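You operate a simulated robot arm through the tools that you are given. There is no shell and no other tool. Be economical: measure what you need, move in short steps, check, and stop when the job is done.

Carry out the task below with a simulated two-armed robot. There is one attempt and no reset: what you move stays moved.

## Task
Swap the last on the stand for the size on the blue card.
Fine: free the green lever, old last in the empty cup, lock the lever again.
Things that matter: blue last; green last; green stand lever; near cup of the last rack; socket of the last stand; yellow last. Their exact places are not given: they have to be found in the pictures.

Only the result counts: the job must be done as asked and must still hold three seconds after the hand-in. Knocking over, shifting, dropping, spilling or breaking anything else fails it.

## Robot
Two 7-joint arms with fingered hands on one trunk, on a carriage that runs on a rail from [-2, 1383] to [1, -497] (x, y) and turns from -210 to 122 degrees about z. Base frame: it is fixed where the carriage stands at the start and does not move with it; the origin is on the floor, on the carriage's upright axis, x ahead of it, y to its left, z up. Readings come in mm, degrees, newtons and seconds.
The left shoulder is at the start at [70, 188, 1298], the right one opposite. With the tool pointing down near the work surface each hand reaches from about 100 to 820 mm from the robot's upright axis, wherever it stands, measured 20 degrees to its own side. Places, roughly: green stand lever [500, -200, 1000]; near cup of the last rack [700, 0, 900]; socket of the last stand [500, -100, 900]. Payload 4 kg a hand.
The tool frame of a hand sits at the grasp point between the pads (the TCP): z along the fingers, y along the line on which they close. The tips reach 26 mm beyond it. The gripper opens to 132 mm. The gripper's body begins 73 mm behind the TCP. The gripper is a hand of 4 fingers: y runs from the thumb to the fingers, the wrist lies at [0, 0, -224] in the tool frame, and closing takes about 1.5 s.
Orientation is told as [roll, pitch, yaw] about the base's x, y, z axes, in that order, counted from this pose: with the fingers straight down and closing along the base's y, the tool's x points along the base's -x, its y along +y and its z along -z.

## Interface
- The arms move only by the tool step_arm. It takes "left_motion", "right_motion" or both (then of equal length, played together; a hand with none holds still); each is a list of rows, each a list of 6 numbers: the shift along the tool's x, y, z in mm, then the turn, a rotation vector about the tool's x, y, z in rad. In form: [[x, y, z, wx, wy, wz], ...]. A call has 1 to 20 rows; each row shifts and turns the commanded pose from where the row before left it, along the tool's axes as they then stand. "left_claw" and "right_claw" are, for a hand that has rows, the finger opening in mm, from 0 to 132, set as the call begins (left out, the last holds). A row lasts 0.2 s, in which the tool goes at most 50 mm and 8.6 degrees; a call with a longer step from one row to the next is refused whole, and so is a gripper value outside its range. Where a pose cannot be reached the arm comes as near as it can. A force on the tool above 40 N (or 10 N above the force at the start of the call, whichever is more), or a blocked arm, ends the call early, and 0.2 s more pass. The fingers move at their own pace (about 72 mm/s each) and stop on an object; they squeeze with about 27 N. The grip force told is the motor's: it shows also when the fingers shut on nothing. Time passes only in rows, and 0.2 s behind the last, so rows that do not move let the fingers close. The reply holds the time, the measured pose of the TCP, the force on the tool along the base axes, the opening and the grip force, in the units named above and with some noise, with the torque about the TCP (base axes, N m) and any sound that the robot's microphone picked up.
- Cameras (640 x 400 px; columns grow to the right, rows downward): "scene" is now at [131.6, -13.2, 1514.7]; the picture's right is [-0.17, -0.99, 0.00], its down [-0.69, 0.12, -0.71] and it looks along [0.70, -0.12, -0.70] (base axes); focal length 264 px, centre (320, 200). "left" rides on the left gripper at [-73, 6, -94] in its tool frame; the picture's right is [-0.08, -1.00, 0.00], its down [0.78, -0.06, -0.62] and it looks along [0.61, -0.05, 0.79] (tool axes); focal length 230 px, centre (320, 200). "right" rides on the right gripper at [73, 6, -94] in its tool frame; the picture's right is [-0.08, 1.00, 0.00], its down [-0.78, -0.06, -0.62] and it looks along [-0.61, -0.05, 0.79] (tool axes); focal length 230 px, centre (320, 200).
- camera(camera): a new picture of that camera. The clock stands still meanwhile.
- lift_body(by): slides the trunk up (or, below 0, down) by that many mm; the arms and the scene camera ride with it, the base frame stays. It gives what a move gives, with no picture.
- base_move(legs): drives the robot by 1 to 6 legs, each [ahead, left, turn to the left] in mm, mm and degrees, along the robot's own axes; the way and the turn of a leg run together, so that a leg with both is an arc; at most 1500 mm and 180 degrees a leg. The arms and the cameras ride along, it lands a little off, and it stops where it bumps. It keeps to its track: a leg is cut to what the track allows. It gives what a move gives.
- set_fingers(finger1, finger2, finger3, thumb_bend, hand): sets how far each is bent, from 0 (flat) to 1 (curled in); at 0.3 the hand is open as for a grip, at 0.7 the pads meet at the TCP. One left out holds its place. A second passes; each finger stops where it meets its share of the squeeze, and holds until it gets a number again. A gripper value or a shape takes the hand back. It gives what a move gives, with no picture; readings hold the bend of each and the force on the fingers (four entries, about 0 where the hand has none), thumb and palm.
- hand_shape(shape, hand): the hand has 4 fingers and takes this shape, open, in about a second: jaw (thumb against the fingers, like two jaws); tri (thumb and two fingers); tip (a fingertip pinch); poke (one finger out to press); point (the index stretched); flat (the hand flat); cup (the hand cupped); fist (a fist). The gripper value then closes the fingers along that shape, each until it touches; the sizes above hold for jaw. It gives what a move gives, with no picture.
- turn_head(pan, tilt): turns the head with the scene camera to pan (to the left, within 86 degrees either way) and tilt (down, from -29 to 69), counted from straight ahead of the robot. It gives what a move gives.
- point_at(camera, pixels): for up to 12 pixels [column, row] of the newest picture of that camera ("zoom" is the newest enlarged one), the place [x, y, z] in the base frame of the surface seen there, good to about 2 mm. The clock stands still meanwhile.
- close_up(camera, box): a new picture of the part [left, top, right, bottom] of that camera's present view, enlarged. The clock stands still meanwhile.
- close_job(): hands the job in; it is judged then, once.

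Go step by step. Measure first, check grasps and placings, and put right what went wrong. The budget is 80 turns and 58 pictures, counting those below and the enlarged ones. Unless the task says otherwise, let go and move clear before handing in, and close with one line.

The tools are called after "Call:" as name(argument=value, ...) on one line, values as JSON. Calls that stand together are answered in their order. step_arm: Moves the arms, as the interface text tells. Its arguments: {"type":"object","properties":{"left_motion":{"type":"array"},"left_claw":{"type":"number"},"right_motion":{"type":"array"},"right_claw":{"type":"number"}},"required":[]} The other tools are called the same way: lift_body (by) slides the trunk up or down; hand_shape (shape, hand) gives the hand a shape; set_fingers (finger1, finger2, finger3, thumb_bend, hand) moves the fingers one by one; base_move (legs) drives the base; turn_head (pan, tilt) turns the head that bears the scene camera; camera (camera) takes a picture; point_at (camera, pixels) gives the place of the surface under pixels of a picture; close_up (camera, box) takes an enlarged picture of a part of a camera's view; close_job () hands the job in.

At the start:

```text
t: 0.0
left_tool_pos: [642.8, 128.4, 1201.5]
left_orientation: [0.1, 0.0, 0.0]
left_wrist_force: [0.9, -0.2, -0.2]
left_torque: [0.01, -0.01, 0.03]
left_width: 131.9
left_grip_force: 0.1
left_shape: jaw
left_bend: [0.3, 0.3, 0.3, 0.3]
left_finger forces: [0.1, 0.0, 0.1, 0.0, 0.0, 0.1]
right_tool_pos: [578.3, -350.4, 1186.1]
right_orientation: [0.0, 0.0, 0.0]
right_wrist_force: [0.9, -0.7, 0.7]
right_torque: [0.0, 0.01, 0.02]
right_width: 132.0
right_grip_force: 0.1
right_shape: jaw
right_bend: [0.3, 0.3, 0.3, 0.3]
right_finger forces: [0.0, 0.0, 0.0, 0.0, 0.0, 0.1]
trunk travel left (down, up): [-775.0, 165.0]
robot x, y, heading: [-1.7, 1.9, 0.1]
head pan, tilt: [-9.6, 44.8]
```

scene: 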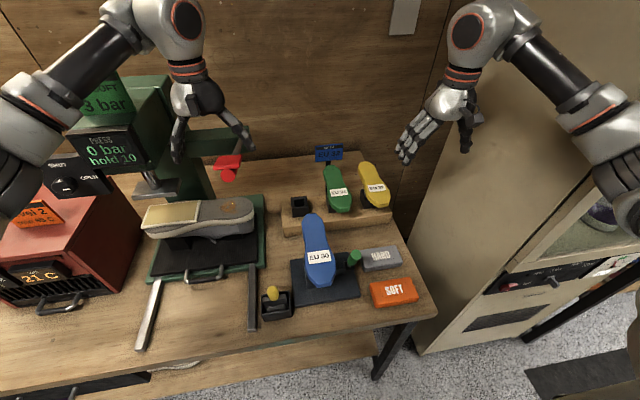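
right: 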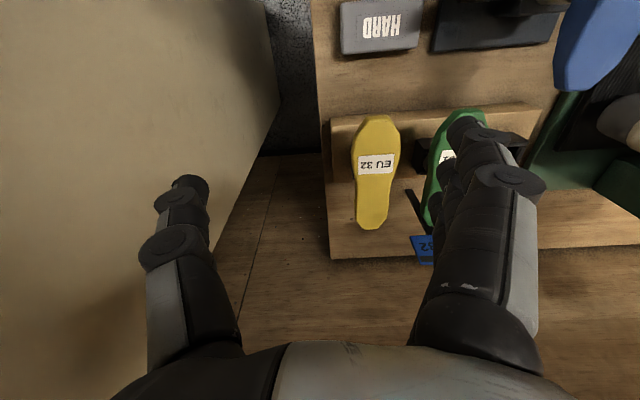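
left: 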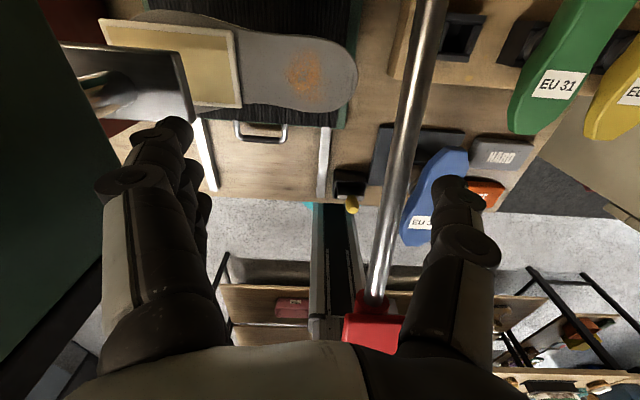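

The scene shows the blue last on the stand around (318,255), the green lever at (350,258), the rack with an empty cup at (298,205), and a blue card at (328,153). I'll enlarge these to read them.

Call:
close_up(camera="scene", box=[270, 130, 430, 230])

Call:
close_up(camera="scene", box=[250, 200, 410, 325])

```text
4.00 times, centred on (350, 180) of scene
```

zoom: 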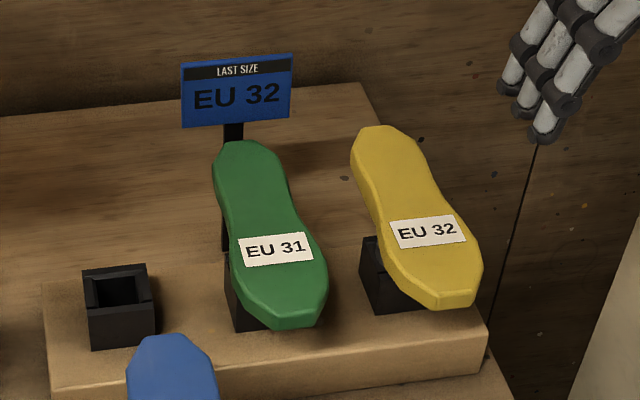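

```text
3.20 times, centred on (330, 262) of scene
```

zoom: 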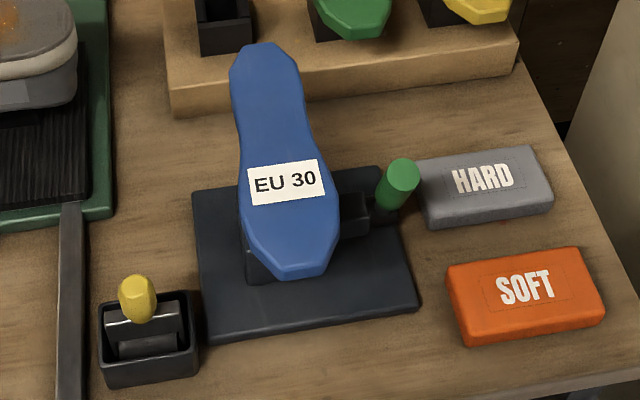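

The card says EU 32, so yellow goes on the stand and blue goes in the empty cup. I'll measure points on both.

Call:
point_at(camera="zoom", pixels=[[262, 50], [305, 270], [285, 185], [240, 190], [330, 200], [402, 172], [385, 210], [350, 215], [250, 265], [205, 200], [375, 172], [410, 300]])

Call:
close_up(camera="scene", box=[270, 130, 430, 230])

Call:
point_at(camera="zoom", pixels=[[375, 135], [455, 298], [428, 230], [385, 232], [470, 232], [370, 250], [90, 270], [145, 266], [153, 305], [90, 310], [115, 290], [120, 370]])

Call:
point_at(camera="zoom", pixels=[[365, 240], [375, 308], [440, 308], [240, 145], [290, 320], [270, 245], [240, 325], [232, 280], [425, 180], [395, 160], [440, 370], [60, 360]])

```text
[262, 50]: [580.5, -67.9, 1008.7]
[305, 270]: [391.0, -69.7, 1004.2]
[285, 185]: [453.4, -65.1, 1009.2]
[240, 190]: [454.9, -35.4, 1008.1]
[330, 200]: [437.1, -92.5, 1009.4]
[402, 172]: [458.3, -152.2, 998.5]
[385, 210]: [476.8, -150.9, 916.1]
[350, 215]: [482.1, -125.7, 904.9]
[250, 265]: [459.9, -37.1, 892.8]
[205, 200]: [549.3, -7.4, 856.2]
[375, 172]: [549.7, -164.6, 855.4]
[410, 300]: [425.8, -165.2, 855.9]
```

```text
4.00 times, centred on (350, 180) of scene
```

zoom: 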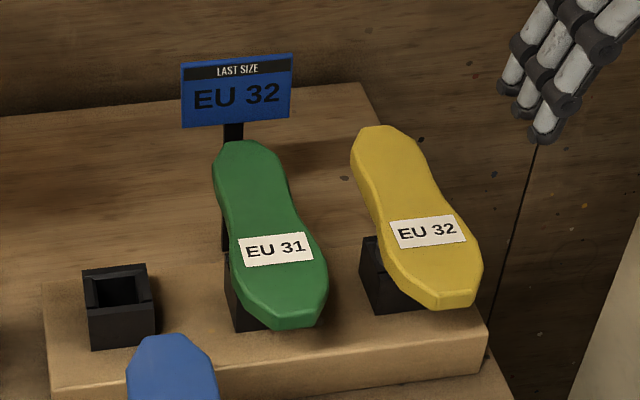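

```text
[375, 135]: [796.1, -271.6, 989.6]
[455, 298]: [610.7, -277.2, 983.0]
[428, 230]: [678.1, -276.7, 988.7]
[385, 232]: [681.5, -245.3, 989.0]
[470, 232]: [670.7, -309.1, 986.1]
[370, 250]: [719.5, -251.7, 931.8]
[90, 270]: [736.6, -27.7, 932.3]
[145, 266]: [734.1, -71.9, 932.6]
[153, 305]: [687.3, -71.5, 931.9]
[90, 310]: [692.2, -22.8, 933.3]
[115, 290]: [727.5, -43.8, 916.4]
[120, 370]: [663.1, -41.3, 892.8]
```

```text
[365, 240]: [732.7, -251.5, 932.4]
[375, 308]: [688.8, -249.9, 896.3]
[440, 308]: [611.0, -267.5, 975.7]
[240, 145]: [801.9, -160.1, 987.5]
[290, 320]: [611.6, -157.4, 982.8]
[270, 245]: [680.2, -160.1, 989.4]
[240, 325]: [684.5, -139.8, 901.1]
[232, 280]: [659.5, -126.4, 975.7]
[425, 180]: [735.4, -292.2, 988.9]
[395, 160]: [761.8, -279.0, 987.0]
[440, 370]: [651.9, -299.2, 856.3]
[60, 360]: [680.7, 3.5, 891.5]
```

Yellow sits in its cup centred near (712,-275), and the empty cup is at about (712,-48). Next I'll look closely at the lever mechanism.

Call:
close_up(camera="scene", box=[320, 235, 384, 275])

Call:
close_up(camera="left", box=[360, 100, 540, 260])

```text
10.00 times, centred on (352, 255) of scene
```

zoom: 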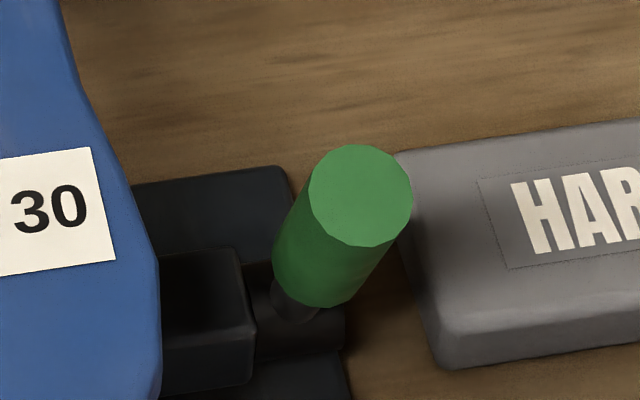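

```text
2.50 times, centred on (450, 180) of left
```

zoom: 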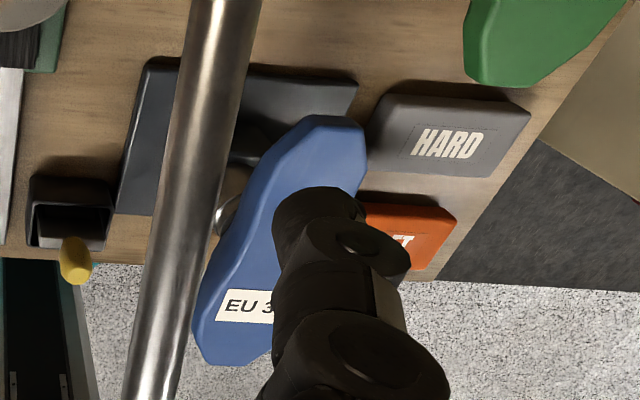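

The lever stands upright at (478,-150), with its pivot shaft running along y at z≈905. I'll move the right hand for a side view of the pivot and socket, yawing it 90° so its camera looks along +y.

Call:
step_arm(right_motion=[[25, 10, 20, 0, 0, 0], [25, 10, 20, 0, 0, 0], [25, 10, 20, 0, 0, 0], [23, 10, 20, 0, 0, 0], [0, 0, 0, 0, 0, -0.143], [0, 0, 0, 0, 0, -0.143], [0, 0, 0, 0, 0, -0.143], [0, 0, 0, 0, 0, -0.143], [0, 0, 0, 0, 0, -0.143], [0, 0, 0, 0, 0, -0.143], [0, 0, 0, 0, 0, -0.143], [0, 0, 0, 0, 0, -0.143], [0, 0, 0, 0, 0, -0.143], [0, 0, 0, 0, 0, -0.143], [0, 0, 0, 0, 0, -0.141]])

Call:
camera(camera="right")

```text
t: 3.2
left_tool_pos: [643.1, 129.1, 1201.8]
left_orientation: [0.0, 0.0, 0.0]
left_wrist_force: [0.4, 0.0, 0.3]
left_torque: [0.03, 0.0, -0.03]
left_width: 131.9
left_grip_force: 0.0
left_shape: jaw
left_bend: [0.3, 0.3, 0.3, 0.3]
left_finger forces: [0.0, 0.0, 0.0, 0.0, 0.0, 0.0]
right_tool_pos: [481.5, -309.3, 1104.1]
right_orientation: [0.1, 0.0, 90.1]
right_wrist_force: [0.0, 0.5, -0.8]
right_torque: [0.03, 0.0, 0.0]
right_width: 131.8
right_grip_force: 0.0
right_shape: jaw
right_bend: [0.3, 0.3, 0.3, 0.3]
right_finger forces: [0.0, 0.0, 0.0, 0.1, 0.0, 0.0]
trunk travel left (down, up): [-775.0, 165.0]
robot x, y, heading: [-1.2, -1.8, 0.0]
head pan, tilt: [-9.6, 44.8]
```

```text
49 pictures are left
```

right: 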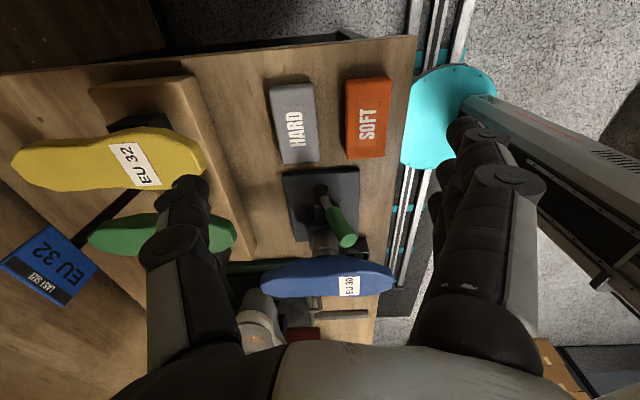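

Call:
close_up(camera="right", box=[260, 155, 420, 305])

Call:
point_at(camera="right", pixels=[[348, 240], [335, 218], [326, 205], [321, 190], [300, 130], [368, 130], [390, 285], [265, 280], [325, 240], [122, 185], [20, 165], [200, 160]])

```text
2.67 times, centred on (340, 230) of right
```

zoom: 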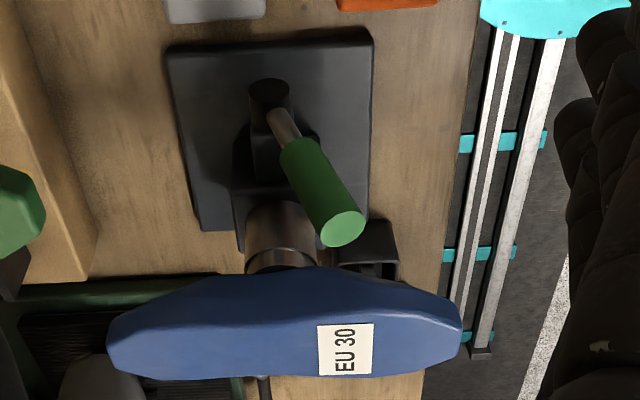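

```text
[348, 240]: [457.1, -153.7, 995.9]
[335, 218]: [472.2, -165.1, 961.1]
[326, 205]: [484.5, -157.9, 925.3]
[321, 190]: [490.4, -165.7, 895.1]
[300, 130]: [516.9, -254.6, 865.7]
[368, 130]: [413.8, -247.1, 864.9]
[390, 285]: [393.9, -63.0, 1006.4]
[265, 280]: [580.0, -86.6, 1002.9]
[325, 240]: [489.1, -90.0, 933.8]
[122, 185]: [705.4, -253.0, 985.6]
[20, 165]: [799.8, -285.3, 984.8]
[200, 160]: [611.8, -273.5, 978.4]
```

The shaft end is at (490,-165,895) and the green grip leans about 18° toward the robot, with its top at (457,-153,996). I'll straddle the grip loosely with the right hand, closing along x, and start above it.

Call:
step_arm(right_motion=[[-39, 5, 0, 0, 0, 0], [-39, 5, 0, 0, 0, 0], [-39, 5, 0, 0, 0, 0], [-39, 5, 0, 0, 0, 0], [0, 0, 15, 0, 0, 0], [0, 0, 15, 0, 0, 0], [0, 0, 10, 0, 0, 0]], right_claw=80)

Call:
camera(camera="right")

Call:
camera(camera="scene")

```text
t: 4.8
left_tool_pos: [642.3, 129.6, 1200.7]
left_orientation: [0.0, 0.0, -0.1]
left_wrist_force: [-0.2, 0.4, -0.1]
left_torque: [-0.04, 0.01, -0.01]
left_width: 131.7
left_grip_force: 0.0
left_shape: jaw
left_bend: [0.3, 0.3, 0.3, 0.3]
left_finger forces: [0.0, 0.1, 0.0, 0.0, 0.0, 0.0]
right_tool_pos: [461.3, -151.2, 1064.6]
right_orientation: [0.0, 0.0, 90.0]
right_wrist_force: [0.0, -0.6, 0.2]
right_torque: [0.01, 0.02, 0.02]
right_width: 80.3
right_grip_force: 0.1
right_shape: jaw
right_bend: [0.71, 0.71, 0.71, 0.69]
right_finger forces: [0.0, 0.0, 0.0, 0.0, 0.0, 0.0]
trunk travel left (down, up): [-775.0, 165.0]
robot x, y, heading: [2.1, -1.6, 0.1]
head pan, tilt: [-9.6, 44.8]
```

```text
47 pictures are left
```

right: 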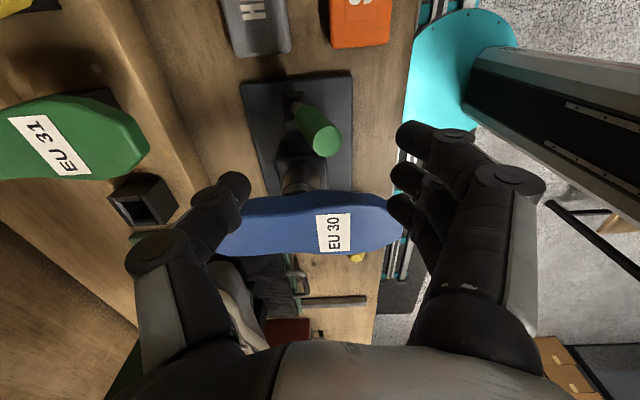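

```text
46 pictures are left
```

scene: 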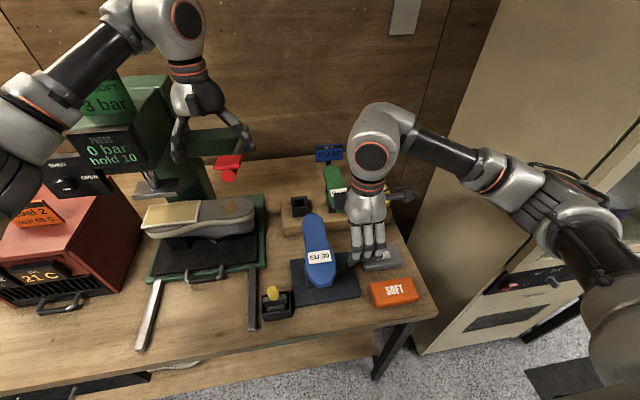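

The fingers are hovering around the grip. I'll measure the fingertips for clearance from the blue last.

Call:
point_at(camera="right", pixels=[[402, 135], [398, 178], [395, 205], [235, 185], [322, 138], [340, 140], [303, 108], [300, 160], [325, 205]])

```text
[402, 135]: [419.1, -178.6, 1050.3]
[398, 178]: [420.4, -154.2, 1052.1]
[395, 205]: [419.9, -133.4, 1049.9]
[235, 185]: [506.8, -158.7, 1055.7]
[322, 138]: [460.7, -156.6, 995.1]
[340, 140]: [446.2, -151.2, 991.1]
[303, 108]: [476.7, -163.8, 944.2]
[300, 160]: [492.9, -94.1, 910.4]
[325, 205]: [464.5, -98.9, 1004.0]
```

Fingers span y -190 to -122, so they clear the last. I'll descend and narrow the opening.

Call:
step_arm(right_motion=[[0, 0, 20, 0, 0, 0], [0, 0, 20, 0, 0, 0], [0, 0, 20, 0, 0, 0], [0, 0, 17, 0, 0, 0], [0, 0, 0, 0, 0, 0]], right_claw=80)

Call:
step_arm(right_motion=[[0, 0, 0, 0, 0, 0], [0, 0, 0, 0, 0, 0], [0, 0, 0, 0, 0, 0], [0, 0, 0, 0, 0, 0]], right_claw=45)

Call:
camera(camera="right")

```text
t: 6.0
left_tool_pos: [641.7, 127.6, 1201.2]
left_orientation: [0.0, -0.1, -0.1]
left_wrist_force: [0.1, 0.8, 0.6]
left_torque: [0.02, 0.0, 0.01]
left_width: 131.7
left_grip_force: 0.1
left_shape: jaw
left_bend: [0.3, 0.3, 0.3, 0.3]
left_finger forces: [0.0, 0.0, 0.0, 0.0, 0.1, 0.0]
right_tool_pos: [459.3, -152.3, 987.3]
right_orientation: [0.1, 0.0, 90.0]
right_wrist_force: [-0.8, -0.3, 0.1]
right_torque: [0.02, -0.02, -0.04]
right_width: 80.4
right_grip_force: 0.0
right_shape: jaw
right_bend: [0.71, 0.71, 0.71, 0.69]
right_finger forces: [0.1, 0.0, 0.0, 0.1, 0.1, 0.0]
trunk travel left (down, up): [-775.0, 165.0]
robot x, y, heading: [-3.5, -1.8, -0.1]
head pan, tilt: [-9.6, 44.8]
```

```text
t: 7.0
left_tool_pos: [642.8, 129.2, 1202.0]
left_orientation: [0.0, 0.0, 0.0]
left_wrist_force: [0.1, 0.3, -0.3]
left_torque: [0.0, 0.04, 0.01]
left_width: 131.7
left_grip_force: 0.1
left_shape: jaw
left_bend: [0.3, 0.3, 0.3, 0.3]
left_finger forces: [0.0, 0.0, 0.0, 0.1, 0.1, 0.1]
right_tool_pos: [460.5, -153.2, 987.7]
right_orientation: [0.0, 0.0, 90.0]
right_wrist_force: [0.8, 0.2, 0.3]
right_torque: [-0.04, 0.01, 0.04]
right_width: 45.5
right_grip_force: 0.1
right_shape: jaw
right_bend: [0.73, 0.73, 0.73, 0.7]
right_finger forces: [0.0, 0.0, 0.1, 0.0, 0.1, 0.0]
trunk travel left (down, up): [-775.0, 165.0]
robot x, y, heading: [-5.5, -2.0, -0.1]
head pan, tilt: [-9.6, 44.8]
```

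```text
45 pictures are left
```

right: 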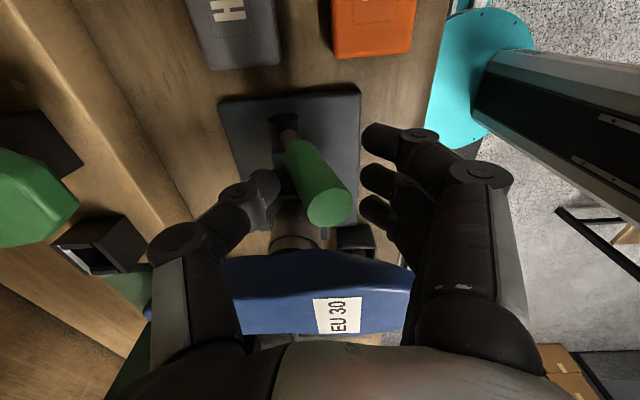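

Both sides of the grip are free. I'll probe a gentle push toward +x.

Call:
step_arm(right_motion=[[0, -5, 0, 0, 0, 0], [0, -5, 0, 0, 0, 0], [0, -5, 0, 0, 0, 0], [0, -5, 0, 0, 0, 0], [0, -5, 0, 0, 0, 0]])

Call:
camera(camera="right")

```text
t: 8.2
left_tool_pos: [642.2, 129.5, 1201.8]
left_orientation: [0.1, -0.1, 0.0]
left_wrist_force: [0.1, -0.2, 0.5]
left_torque: [-0.01, -0.01, 0.0]
left_width: 131.9
left_grip_force: 0.1
left_shape: jaw
left_bend: [0.3, 0.3, 0.3, 0.3]
left_finger forces: [0.1, 0.0, 0.1, 0.0, 0.0, 0.1]
right_tool_pos: [485.5, -152.6, 987.8]
right_orientation: [0.0, 0.0, 89.9]
right_wrist_force: [-2.2, 0.0, 1.7]
right_torque: [-0.05, 0.08, 0.0]
right_width: 46.6
right_grip_force: 0.1
right_shape: jaw
right_bend: [0.73, 0.73, 0.73, 0.7]
right_finger forces: [0.0, 1.9, 0.0, 0.0, 0.1, 0.0]
trunk travel left (down, up): [-775.0, 165.0]
robot x, y, heading: [0.6, 3.1, 0.0]
head pan, tilt: [-9.6, 44.8]
```

```text
44 pictures are left
```

right: 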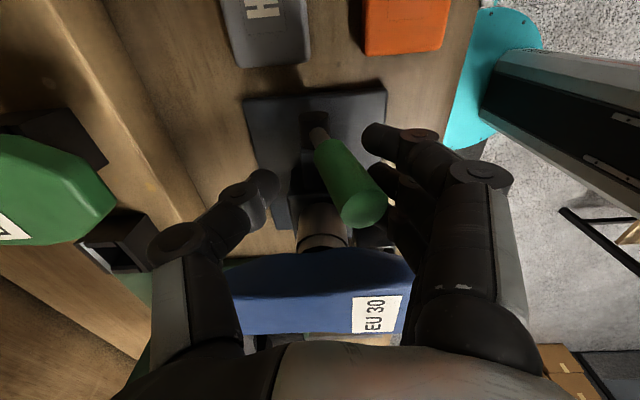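

Contact is starting at about 2 N. I'll keep pushing and watch whether the lever turns or resists.

Call:
step_arm(right_motion=[[0, -4, 0, 0, 0, 0], [0, -4, 0, 0, 0, 0], [0, -4, 0, 0, 0, 0], [0, -4, 0, 0, 0, 0], [0, -4, 0, 0, 0, 0]])

Call:
point_at(camera="right", pixels=[[365, 210], [345, 180], [318, 132]])

Call:
camera(camera="right")

```text
t: 9.4
left_tool_pos: [642.2, 130.1, 1202.4]
left_orientation: [0.1, 0.0, 0.0]
left_wrist_force: [-0.2, 1.1, -1.0]
left_torque: [-0.01, 0.0, 0.02]
left_width: 131.6
left_grip_force: 0.1
left_shape: jaw
left_bend: [0.3, 0.3, 0.3, 0.3]
left_finger forces: [0.1, 0.0, 0.0, 0.0, 0.0, 0.0]
right_tool_pos: [508.2, -153.9, 988.3]
right_orientation: [0.0, 0.0, 90.1]
right_wrist_force: [-2.0, -0.3, 1.8]
right_torque: [0.01, 0.03, 0.03]
right_width: 46.4
right_grip_force: 0.1
right_shape: jaw
right_bend: [0.73, 0.73, 0.73, 0.7]
right_finger forces: [0.0, 1.6, 0.0, 0.0, 0.0, 0.0]
trunk travel left (down, up): [-775.0, 165.0]
robot x, y, heading: [3.7, -5.8, 0.1]
head pan, tilt: [-9.6, 44.8]
```

```text
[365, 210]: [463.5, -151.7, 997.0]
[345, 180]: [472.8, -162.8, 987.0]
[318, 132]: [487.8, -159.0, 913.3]
```

```text
43 pictures are left
```

right: 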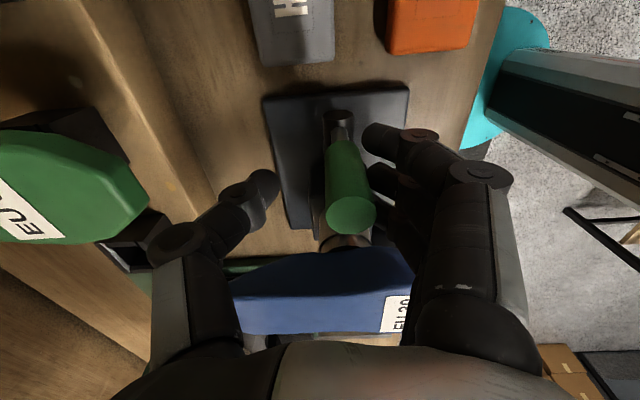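

The lever turns toward +x at about 2 N, so this is the freeing direction. I'll follow the arc further.

Call:
step_arm(right_motion=[[0, -6, 0, 0, 0, 0], [0, -6, 1, 0, 0, 0], [0, -6, 1, 0, 0, 0], [0, -6, 2, 0, 0, 0], [0, -6, 2, 0, 0, 0], [0, -6, 2, 0, 0, 0], [0, -6, 3, 0, 0, 0]])

Call:
camera(camera="right")

```text
t: 11.0
left_tool_pos: [642.9, 128.2, 1202.2]
left_orientation: [0.1, 0.0, 0.0]
left_wrist_force: [-0.1, 0.0, 0.0]
left_torque: [-0.01, -0.03, -0.02]
left_width: 131.8
left_grip_force: 0.1
left_shape: jaw
left_bend: [0.3, 0.3, 0.3, 0.3]
left_finger forces: [0.0, 0.0, 0.1, 0.0, 0.1, 0.0]
right_tool_pos: [547.7, -153.5, 975.8]
right_orientation: [0.1, 0.0, 89.9]
right_wrist_force: [-0.9, 0.0, 1.1]
right_torque: [0.0, 0.05, -0.02]
right_width: 46.1
right_grip_force: 0.1
right_shape: jaw
right_bend: [0.73, 0.74, 0.73, 0.7]
right_finger forces: [0.0, 1.2, 0.0, 0.0, 0.0, 0.0]
trunk travel left (down, up): [-775.0, 165.0]
robot x, y, heading: [-1.1, -0.4, -0.0]
head pan, tilt: [-9.6, 44.8]
```

```text
42 pictures are left
```

right: 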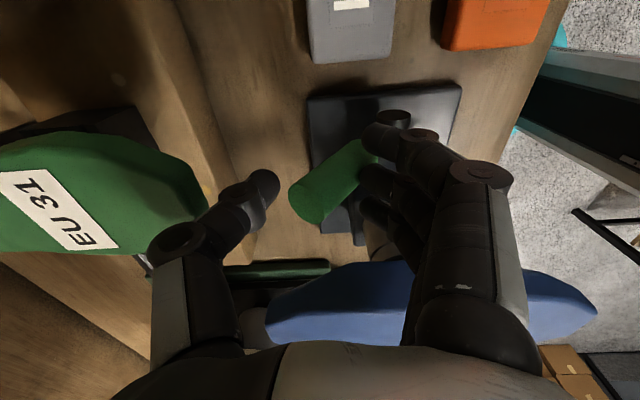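

Call:
point_at(camera="right", pixels=[[310, 205], [335, 160], [350, 148], [395, 118], [262, 180]])

```text
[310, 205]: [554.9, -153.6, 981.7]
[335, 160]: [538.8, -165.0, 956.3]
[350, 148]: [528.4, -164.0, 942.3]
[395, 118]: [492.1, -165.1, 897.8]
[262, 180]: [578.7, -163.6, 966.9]
```

The lever is now at about 37°. I'll continue until it hits a stop.

Call:
step_arm(right_motion=[[0, -5, 3, 0, 0, 0], [0, -5, 3, 0, 0, 0], [0, -5, 3, 0, 0, 0], [0, -5, 4, 0, 0, 0], [0, -5, 4, 0, 0, 0], [0, -5, 4, 0, 0, 0]])

Call:
camera(camera="right")

```text
t: 12.0
left_tool_pos: [638.7, 127.7, 1203.7]
left_orientation: [0.1, -0.2, -0.1]
left_wrist_force: [-0.4, 0.1, -0.8]
left_torque: [-0.01, 0.0, 0.0]
left_width: 131.9
left_grip_force: 0.0
left_shape: jaw
left_bend: [0.3, 0.3, 0.3, 0.3]
left_finger forces: [0.1, 0.0, 0.0, 0.0, 0.1, 0.0]
right_tool_pos: [562.5, -151.8, 971.6]
right_orientation: [-0.2, -0.2, 90.2]
right_wrist_force: [-22.9, -3.2, 32.0]
right_torque: [-0.13, -0.64, 0.26]
right_width: 43.5
right_grip_force: 0.0
right_shape: jaw
right_bend: [0.73, 0.73, 0.73, 0.7]
right_finger forces: [0.1, 12.5, 0.1, 0.0, 24.8, 0.1]
trunk travel left (down, up): [-775.0, 165.0]
robot x, y, heading: [1.7, -3.0, -0.2]
head pan, tilt: [-9.6, 44.8]
stopped in row 4 (right hand): the force on the tool passed its limit at 43 N (the readings are from after the stop); the commanded pose is now the measured one
```

```text
41 pictures are left
```

right: 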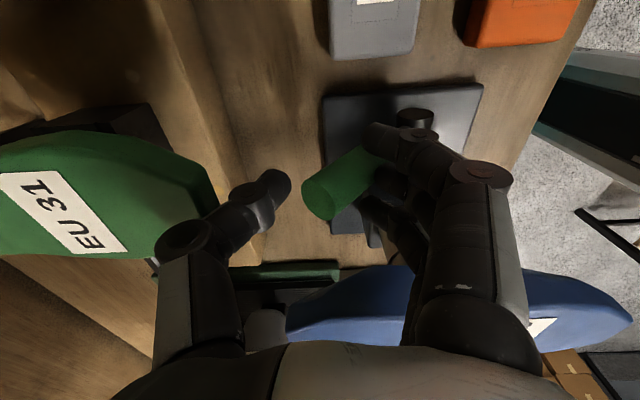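

The thumb shows 24.8 N and seems to be touching the green last's end rather than the lever stopping. I'll back off and check both.

Call:
step_arm(right_motion=[[0, 5, -1, 0, 0, 0], [0, 5, -3, 0, 0, 0], [0, 2, -8, 0, 0, 0], [0, 0, -15, 0, 0, 0], [0, 0, -20, 0, 0, 0], [0, 0, -20, 0, 0, 0], [0, 0, -20, 0, 0, 0]])

Call:
camera(camera="right")

Call:
point_at(camera="right", pixels=[[320, 200], [180, 190], [60, 200], [400, 110]])

```text
t: 13.6
left_tool_pos: [642.7, 129.2, 1201.6]
left_orientation: [0.0, 0.0, -0.1]
left_wrist_force: [0.0, 0.7, 0.1]
left_torque: [-0.01, -0.01, 0.0]
left_width: 132.0
left_grip_force: 0.0
left_shape: jaw
left_bend: [0.3, 0.3, 0.3, 0.3]
left_finger forces: [0.0, 0.1, 0.0, 0.1, 0.0, 0.0]
right_tool_pos: [554.9, -152.8, 1054.1]
right_orientation: [-0.1, -0.1, 90.1]
right_wrist_force: [0.1, 0.1, -0.4]
right_torque: [0.0, -0.01, 0.03]
right_width: 44.9
right_grip_force: 0.1
right_shape: jaw
right_bend: [0.73, 0.73, 0.73, 0.7]
right_finger forces: [0.0, 0.1, 0.0, 0.0, 0.1, 0.0]
trunk travel left (down, up): [-775.0, 165.0]
robot x, y, heading: [1.0, 1.8, -0.1]
head pan, tilt: [-9.6, 44.8]
```

```text
40 pictures are left
```

right: 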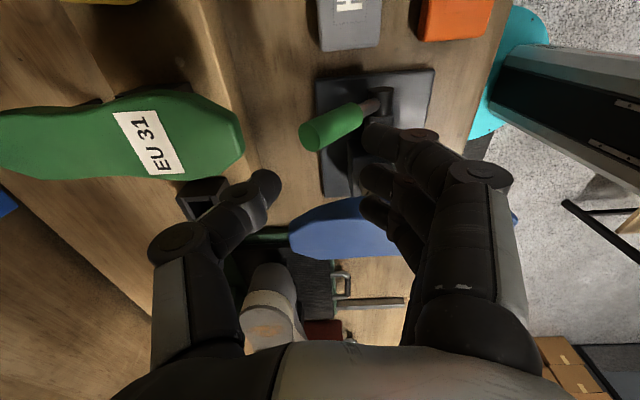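

```text
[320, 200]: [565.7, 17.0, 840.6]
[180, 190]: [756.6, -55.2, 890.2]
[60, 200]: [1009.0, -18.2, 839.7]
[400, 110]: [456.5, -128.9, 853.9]
```

Call:
point_at(camera="right", pixels=[[310, 137], [350, 118], [372, 103], [385, 97], [240, 140], [205, 105], [205, 170], [10, 140], [120, 115], [180, 170]])

Call:
close_up(camera="scene", box=[270, 130, 430, 230])

```text
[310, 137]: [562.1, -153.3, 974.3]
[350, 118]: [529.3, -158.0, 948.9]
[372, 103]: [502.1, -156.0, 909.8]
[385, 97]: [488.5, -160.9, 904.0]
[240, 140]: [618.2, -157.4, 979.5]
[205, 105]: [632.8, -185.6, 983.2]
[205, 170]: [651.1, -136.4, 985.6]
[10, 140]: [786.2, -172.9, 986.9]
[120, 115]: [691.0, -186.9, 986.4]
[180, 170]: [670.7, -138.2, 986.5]
```

```text
4.00 times, centred on (350, 180) of scene
```

zoom: 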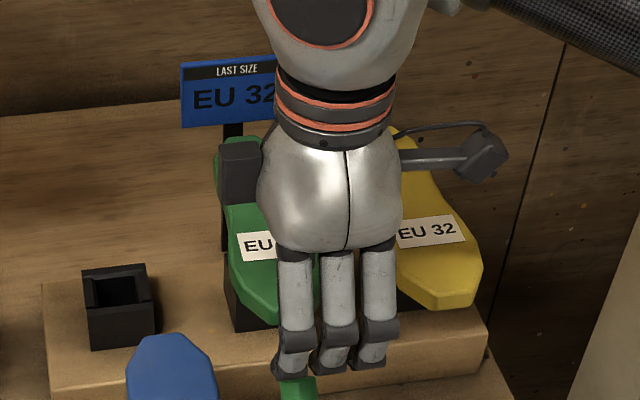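

Green looks unmoved. The lever is at about 43°, and I need to know if that is its stop, so I'll press it gently from above with closed fingers, clear of the green last.

Call:
step_arm(right_motion=[[0, 8, 0, 0, 0, 0], [0, 7, 0, 0, 0, 0], [0, 0, 0, 0, 0, 0], [0, 0, 0, 0, 0, 0], [0, 0, 15, 0, 0, 0], [0, 0, 15, 0, 0, 0], [0, 0, 15, 0, 0, 0]], right_claw=0)

Call:
step_arm(right_motion=[[0, 0, 3, 0, 0, 0], [0, 0, 3, 0, 0, 0], [0, 0, 3, 0, 0, 0], [0, 0, 3, 0, 0, 0], [0, 0, 3, 0, 0, 0]])

Call:
camera(camera="right")

```text
t: 15.2
left_tool_pos: [643.8, 130.0, 1201.6]
left_orientation: [-0.1, 0.0, -0.1]
left_wrist_force: [-0.6, 1.3, 0.2]
left_torque: [0.0, -0.01, -0.04]
left_width: 131.7
left_grip_force: 0.0
left_shape: jaw
left_bend: [0.3, 0.3, 0.3, 0.3]
left_finger forces: [0.1, 0.0, 0.0, 0.1, 0.0, 0.0]
right_tool_pos: [539.8, -151.9, 1008.8]
right_orientation: [-0.1, -0.2, 90.1]
right_wrist_force: [0.0, -0.3, -0.2]
right_torque: [0.02, -0.01, 0.02]
right_width: 0.0
right_grip_force: 26.9
right_shape: jaw
right_bend: [0.68, 0.59, 0.68, 0.66]
right_finger forces: [0.0, 0.1, 0.1, 0.1, 0.0, 0.1]
trunk travel left (down, up): [-775.0, 165.0]
robot x, y, heading: [0.2, -1.6, -0.0]
head pan, tilt: [-9.6, 44.8]
```

```text
t: 16.4
left_tool_pos: [641.6, 129.2, 1201.9]
left_orientation: [0.0, 0.0, 0.0]
left_wrist_force: [-0.4, -1.1, -0.3]
left_torque: [-0.01, 0.0, -0.01]
left_width: 131.7
left_grip_force: 0.1
left_shape: jaw
left_bend: [0.3, 0.3, 0.3, 0.3]
left_finger forces: [0.1, 0.1, 0.1, 0.1, 0.0, 0.0]
right_tool_pos: [539.3, -153.8, 993.4]
right_orientation: [0.0, -0.2, 90.0]
right_wrist_force: [0.4, -0.4, -0.1]
right_torque: [-0.01, -0.01, -0.01]
right_width: 0.0
right_grip_force: 27.1
right_shape: jaw
right_bend: [0.68, 0.59, 0.68, 0.66]
right_finger forces: [0.0, 0.0, 0.1, 0.0, 0.1, 0.1]
trunk travel left (down, up): [-775.0, 165.0]
robot x, y, heading: [0.8, 0.7, -0.0]
head pan, tilt: [-9.6, 44.8]
```

```text
38 pictures are left
```

right: 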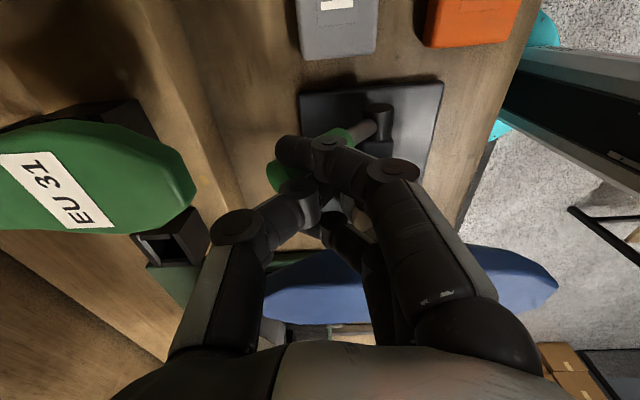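

Call:
step_arm(right_motion=[[0, 0, 3, 0, 0, 0], [0, 0, 3, 0, 0, 0], [0, 0, 3, 0, 0, 0], [0, 0, 3, 0, 0, 0], [0, 0, 3, 0, 0, 0]])

```text
t: 17.6
left_tool_pos: [640.6, 128.9, 1203.3]
left_orientation: [0.0, -0.1, 0.0]
left_wrist_force: [-0.1, 0.2, -0.1]
left_torque: [0.01, 0.03, -0.02]
left_width: 131.8
left_grip_force: 0.0
left_shape: jaw
left_bend: [0.3, 0.3, 0.3, 0.3]
left_finger forces: [0.0, 0.0, 0.0, 0.0, 0.0, 0.0]
right_tool_pos: [538.5, -151.4, 980.7]
right_orientation: [-0.1, -0.2, 90.1]
right_wrist_force: [-3.9, -0.5, 17.6]
right_torque: [0.0, -0.3, 0.0]
right_width: 0.0
right_grip_force: 27.3
right_shape: jaw
right_bend: [0.68, 0.58, 0.68, 0.68]
right_finger forces: [0.0, 0.0, 0.0, 0.0, 15.6, 0.1]
trunk travel left (down, up): [-775.0, 165.0]
robot x, y, heading: [-2.4, -0.7, -0.0]
head pan, tilt: [-9.6, 44.8]
```

It's firm at 17.6 N with no movement, so the lever is at its free stop of about 45°. I'll lift the right hand away, yaw back to 0, and hover beside the blue last.

Call:
step_arm(right_motion=[[0, 0, -10, 0, 0, 0], [0, 0, -30, 0, 0, 0], [0, 0, -40, 0, 0, 0], [0, 0, -40, 0, 0, 0], [0, 0, -40, 0, 0, 0], [25, 0, 0, 0, 0, 0.143], [25, 0, 0, 0, 0, 0.143], [0, 0, 0, 0, 0, 0.143], [0, 0, 0, 0, 0, 0.143], [0, 0, 0, 0, 0, 0.143], [0, 0, 0, 0, 0, 0.143], [0, 0, 0, 0, 0, 0.143], [0, 0, 0, 0, 0, 0.143], [0, 0, 0, 0, 0, 0.143], [0, 0, 0, 0, 0, 0.143], [0, 0, 0, 0, 0, 0.141]], right_claw=110)

Call:
close_up(camera="scene", box=[270, 200, 398, 280])

```text
t: 21.0
left_tool_pos: [642.5, 127.9, 1202.0]
left_orientation: [0.0, 0.1, 0.0]
left_wrist_force: [-0.1, -0.4, -0.4]
left_torque: [-0.02, 0.0, -0.01]
left_width: 131.9
left_grip_force: 0.0
left_shape: jaw
left_bend: [0.3, 0.3, 0.3, 0.3]
left_finger forces: [0.1, 0.0, 0.1, 0.0, 0.1, 0.0]
right_tool_pos: [536.4, -205.1, 1137.4]
right_orientation: [0.1, 0.0, -0.1]
right_wrist_force: [0.4, 0.1, 0.8]
right_torque: [0.01, 0.06, 0.02]
right_width: 109.8
right_grip_force: 0.0
right_shape: jaw
right_bend: [0.56, 0.56, 0.56, 0.52]
right_finger forces: [0.0, 0.1, 0.0, 0.1, 0.0, 0.0]
trunk travel left (down, up): [-775.0, 165.0]
robot x, y, heading: [1.1, -1.2, 0.0]
head pan, tilt: [-9.6, 44.8]
```

```text
5.00 times, centred on (334, 240) of scene
```

zoom: 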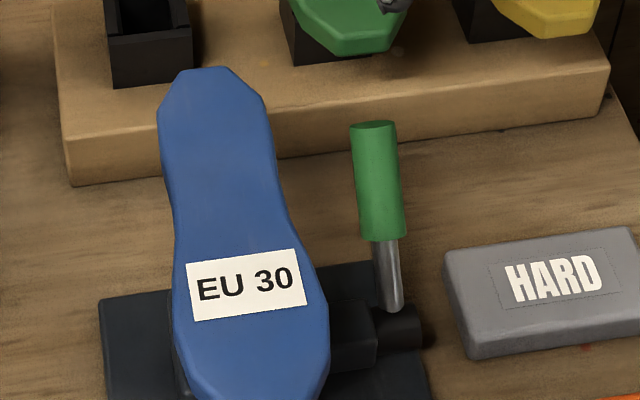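

Call:
point_at(camera="zoom", pixels=[[165, 110], [262, 110], [172, 180], [272, 180], [178, 220], [284, 220], [180, 250], [298, 245], [205, 72], [378, 130], [365, 215], [385, 215]])

Call:
close_up(camera="left", box=[360, 20, 600, 260])

```text
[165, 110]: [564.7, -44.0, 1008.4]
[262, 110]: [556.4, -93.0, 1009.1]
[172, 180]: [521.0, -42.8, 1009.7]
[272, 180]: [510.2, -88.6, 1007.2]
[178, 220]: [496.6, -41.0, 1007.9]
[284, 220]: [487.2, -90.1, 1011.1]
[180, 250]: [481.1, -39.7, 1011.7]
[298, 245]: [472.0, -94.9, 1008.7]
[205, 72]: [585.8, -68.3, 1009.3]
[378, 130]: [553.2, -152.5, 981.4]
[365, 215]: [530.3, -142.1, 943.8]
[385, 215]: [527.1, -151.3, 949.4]
```

```text
1.67 times, centred on (480, 140) of left
```

zoom: 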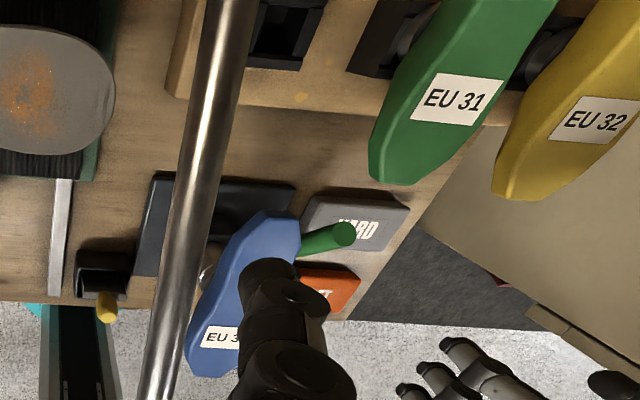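

Blue is centred on y≈-67 with its waist around x 490–520. I'll move above it at (492,-67) and descend to z≈988 with an opening of 100.

Call:
step_arm(right_motion=[[11, 34, 5, 0, 0, 0], [11, 34, 5, 0, 0, 0], [11, 35, 5, 0, 0, 0], [11, 35, 5, 0, 0, 0], [0, 0, 25, 0, 0, 0], [0, 0, 25, 0, 0, 0], [0, 0, 25, 0, 0, 0], [0, 0, 0, 0, 0, 0]], right_claw=100)

Call:
camera(camera="right")

```text
t: 22.8
left_tool_pos: [642.1, 128.2, 1201.1]
left_orientation: [0.0, -0.1, 0.0]
left_wrist_force: [0.4, -0.7, -0.3]
left_torque: [-0.03, 0.01, 0.01]
left_width: 131.6
left_grip_force: 0.0
left_shape: jaw
left_bend: [0.3, 0.3, 0.3, 0.3]
left_finger forces: [0.0, 0.0, 0.0, 0.0, 0.0, 0.0]
right_tool_pos: [494.6, -62.8, 1044.2]
right_orientation: [0.2, 0.0, 0.1]
right_wrist_force: [-1.3, 0.0, 0.4]
right_torque: [0.02, -0.01, 0.01]
right_width: 100.4
right_grip_force: 0.0
right_shape: jaw
right_bend: [0.63, 0.63, 0.63, 0.59]
right_finger forces: [0.1, 0.0, 0.0, 0.0, 0.0, 0.1]
trunk travel left (down, up): [-775.0, 165.0]
robot x, y, heading: [-1.9, -2.4, 0.2]
head pan, tilt: [-9.6, 44.8]
```

```text
35 pictures are left
```

right: 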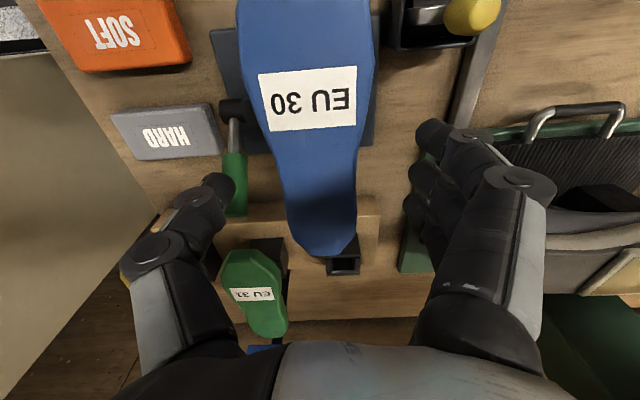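

The thumb side is close to the lever, so I'll narrow to 84 and centre before descending.

Call:
step_arm(right_motion=[[0, -4, 0, 0, 0, 0], [0, 0, 0, 0, 0, 0], [0, 0, 14, 0, 0, 0], [0, 0, 14, 0, 0, 0], [0, 0, 14, 0, 0, 0], [0, 0, 14, 0, 0, 0], [0, 0, 0, 0, 0, 0]], right_claw=84)

Call:
camera(camera="right")

Call:
point_at(camera="right", pixels=[[232, 185], [430, 175], [418, 215]])

```text
t: 24.4
left_tool_pos: [641.2, 128.8, 1202.0]
left_orientation: [0.0, 0.0, 0.1]
left_wrist_force: [-0.7, -0.5, -0.6]
left_torque: [-0.01, 0.0, -0.01]
left_width: 131.6
left_grip_force: 0.1
left_shape: jaw
left_bend: [0.3, 0.3, 0.3, 0.3]
left_finger forces: [0.0, 0.0, 0.0, 0.0, 0.0, 0.0]
right_tool_pos: [491.9, -68.7, 989.7]
right_orientation: [0.0, 0.0, 0.2]
right_wrist_force: [-0.1, 1.1, 0.1]
right_torque: [-0.02, 0.02, 0.0]
right_width: 84.6
right_grip_force: 0.0
right_shape: jaw
right_bend: [0.7, 0.7, 0.7, 0.68]
right_finger forces: [0.1, 0.1, 0.0, 0.1, 0.0, 0.1]
trunk travel left (down, up): [-775.0, 165.0]
robot x, y, heading: [1.0, 0.0, 0.1]
head pan, tilt: [-9.6, 44.8]
```

```text
34 pictures are left
```

right: 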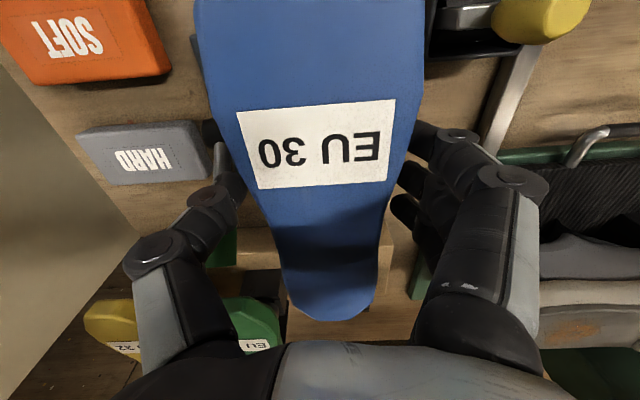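

```text
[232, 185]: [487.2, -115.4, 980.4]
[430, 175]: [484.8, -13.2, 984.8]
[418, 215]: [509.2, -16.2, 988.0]
```

The jaws straddle the blue last with no contact. I'll close.

Call:
step_arm(right_motion=[[0, 0, 0, 0, 0, 0], [0, 0, 0, 0, 0, 0], [0, 0, 0, 0, 0, 0], [0, 0, 0, 0, 0, 0], [0, 0, 0, 0, 0, 0], [0, 0, 0, 0, 0, 0]], right_claw=25)

Call:
step_arm(right_motion=[[0, 0, -3, 0, 0, 0], [0, 0, -3, 0, 0, 0], [0, 0, -4, 0, 0, 0], [0, 0, -5, 0, 0, 0]])

Call:
camera(camera="scene")

```text
t: 25.8
left_tool_pos: [644.0, 129.0, 1201.6]
left_orientation: [0.0, 0.0, 0.0]
left_wrist_force: [0.0, 0.1, -0.2]
left_torque: [0.0, -0.03, 0.02]
left_width: 131.7
left_grip_force: 0.0
left_shape: jaw
left_bend: [0.3, 0.3, 0.3, 0.3]
left_finger forces: [0.0, 0.1, 0.0, 0.1, 0.0, 0.0]
right_tool_pos: [491.8, -68.5, 988.5]
right_orientation: [0.1, -0.1, 0.1]
right_wrist_force: [-0.7, 0.7, -1.0]
right_torque: [0.04, 0.05, 0.01]
right_width: 44.4
right_grip_force: 27.1
right_shape: jaw
right_bend: [0.73, 0.73, 0.73, 0.72]
right_finger forces: [9.0, 8.7, 8.5, 0.0, 25.2, 0.0]
trunk travel left (down, up): [-775.0, 165.0]
robot x, y, heading: [-1.0, -3.1, 0.2]
head pan, tilt: [-9.6, 44.8]
```

```text
t: 26.8
left_tool_pos: [642.3, 129.1, 1202.1]
left_orientation: [0.0, 0.0, 0.0]
left_wrist_force: [-0.4, 0.3, -0.4]
left_torque: [-0.01, -0.02, -0.01]
left_width: 131.9
left_grip_force: 0.1
left_shape: jaw
left_bend: [0.3, 0.3, 0.3, 0.3]
left_finger forces: [0.0, 0.0, 0.0, 0.0, 0.1, 0.0]
right_tool_pos: [492.1, -68.0, 1001.7]
right_orientation: [0.2, 0.0, 0.1]
right_wrist_force: [0.3, 0.5, -4.1]
right_torque: [0.01, -0.04, -0.03]
right_width: 44.0
right_grip_force: 26.9
right_shape: jaw
right_bend: [0.73, 0.73, 0.73, 0.72]
right_finger forces: [9.0, 8.7, 8.3, 0.0, 25.6, 0.1]
trunk travel left (down, up): [-775.0, 165.0]
robot x, y, heading: [-1.3, 1.2, -0.2]
head pan, tilt: [-9.6, 44.8]
```

```text
33 pictures are left
```

scene: 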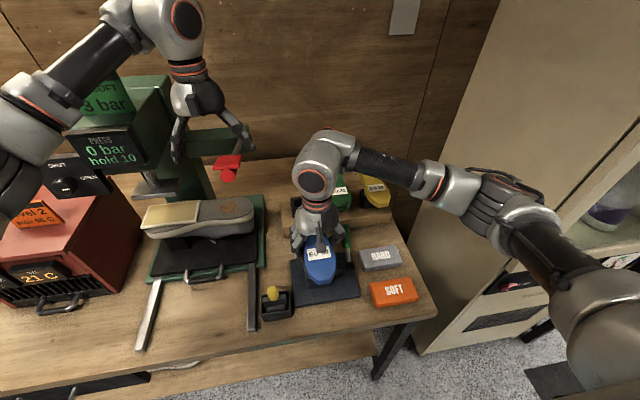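

It lifts freely with about 4 N of weight. I'll raise it well clear.

Call:
step_arm(right_motion=[[0, 0, -15, 0, 0, 0], [0, 0, -15, 0, 0, 0], [0, 0, -20, 0, 0, 0], [0, 0, -20, 0, 0, 0], [0, 0, -20, 0, 0, 0], [0, 0, -20, 0, 0, 0], [0, 0, -20, 0, 0, 0]])

Call:
camera(camera="scene")

Call:
camera(camera="left")

```text
t: 28.4
left_tool_pos: [643.3, 129.7, 1202.5]
left_orientation: [0.0, -0.1, 0.1]
left_wrist_force: [0.2, -0.8, 0.1]
left_torque: [0.01, 0.0, 0.02]
left_width: 131.9
left_grip_force: 0.1
left_shape: jaw
left_bend: [0.3, 0.3, 0.3, 0.3]
left_finger forces: [0.1, 0.0, 0.0, 0.0, 0.0, 0.0]
right_tool_pos: [490.7, -68.7, 1132.9]
right_orientation: [0.1, 0.0, 0.1]
right_wrist_force: [-0.4, 0.6, -4.2]
right_torque: [0.01, -0.04, -0.03]
right_width: 44.7
right_grip_force: 27.5
right_shape: jaw
right_bend: [0.73, 0.73, 0.73, 0.72]
right_finger forces: [9.1, 8.7, 8.4, 0.0, 25.5, 0.0]
trunk travel left (down, up): [-775.0, 165.0]
robot x, y, heading: [2.6, -2.4, -0.1]
head pan, tilt: [-9.6, 44.8]
```

```text
32 pictures are left
```

scene: 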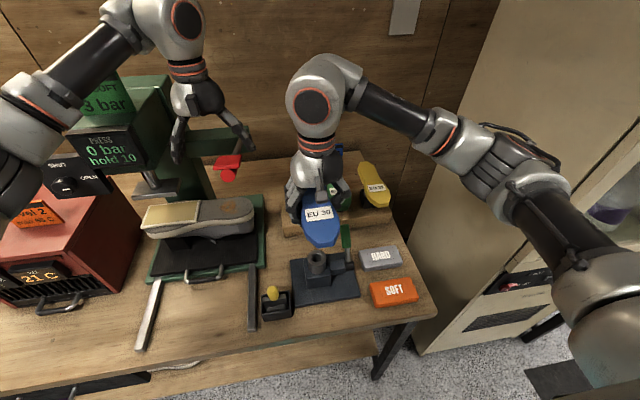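

```text
31 pictures are left
```

left: 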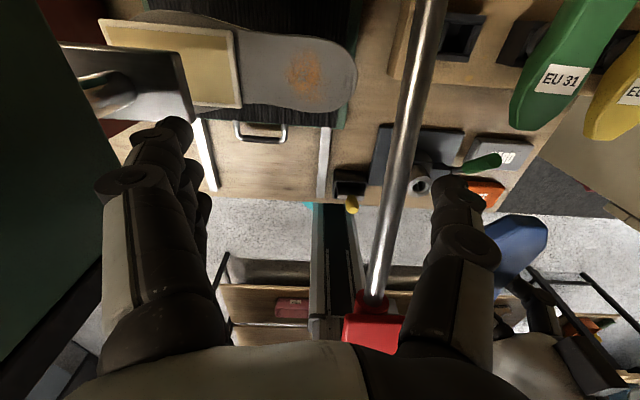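

The stand's tube socket is now visible near (317,260). I'll measure it and the cup.

Call:
close_up(camera="scene", box=[280, 225, 376, 305])

Call:
point_at(camera="scene", pixels=[[310, 254], [324, 254], [317, 250], [317, 259], [310, 257], [324, 257], [320, 240], [305, 235]])

```text
5.00 times, centred on (328, 265) of scene
```

zoom: 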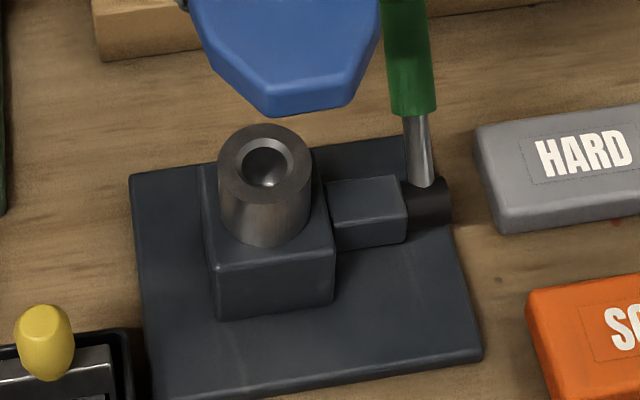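

```text
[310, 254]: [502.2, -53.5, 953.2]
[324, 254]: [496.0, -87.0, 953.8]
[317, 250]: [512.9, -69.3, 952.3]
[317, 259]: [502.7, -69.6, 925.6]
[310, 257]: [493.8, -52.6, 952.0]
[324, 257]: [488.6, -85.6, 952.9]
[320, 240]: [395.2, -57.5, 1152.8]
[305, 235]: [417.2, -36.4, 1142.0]
```

Call:
point_at(camera="zoom", pixels=[[223, 160], [309, 160], [265, 129], [263, 193], [245, 157], [289, 157], [266, 142], [266, 178], [267, 160]])

Call:
close_up(camera="left", box=[420, 0, 540, 80])

```text
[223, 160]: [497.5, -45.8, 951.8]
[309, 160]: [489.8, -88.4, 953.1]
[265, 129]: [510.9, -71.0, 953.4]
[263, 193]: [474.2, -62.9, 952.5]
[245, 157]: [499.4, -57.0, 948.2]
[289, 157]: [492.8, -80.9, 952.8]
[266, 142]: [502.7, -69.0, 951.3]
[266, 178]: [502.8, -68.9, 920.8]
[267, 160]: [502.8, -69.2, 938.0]
```

```text
5.00 times, centred on (480, 40) of left
```

zoom: 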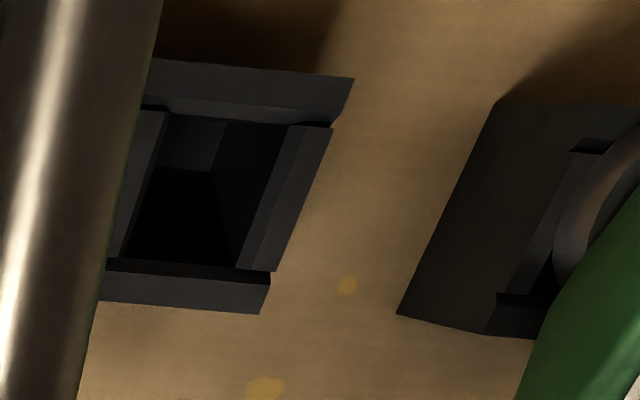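

Call:
point_at(camera="zoom", pixels=[[345, 95], [262, 300], [310, 128], [260, 268], [230, 112], [200, 262], [205, 75], [195, 300], [292, 128], [240, 262], [158, 125], [125, 240]])

Call:
camera(camera="right")

```text
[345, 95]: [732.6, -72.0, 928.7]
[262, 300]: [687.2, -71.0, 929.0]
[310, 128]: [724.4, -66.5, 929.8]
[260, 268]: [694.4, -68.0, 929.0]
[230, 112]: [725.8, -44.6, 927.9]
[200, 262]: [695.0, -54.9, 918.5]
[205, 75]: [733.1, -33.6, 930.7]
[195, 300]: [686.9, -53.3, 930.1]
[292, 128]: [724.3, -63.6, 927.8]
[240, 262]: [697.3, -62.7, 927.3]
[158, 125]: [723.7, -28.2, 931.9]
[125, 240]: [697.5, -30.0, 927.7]
```

```text
28 pictures are left
```

right: 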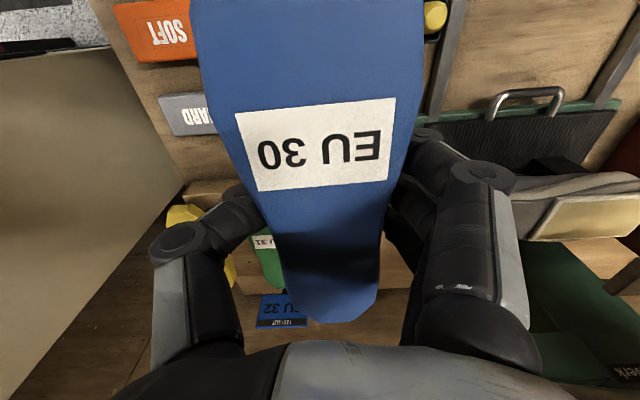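

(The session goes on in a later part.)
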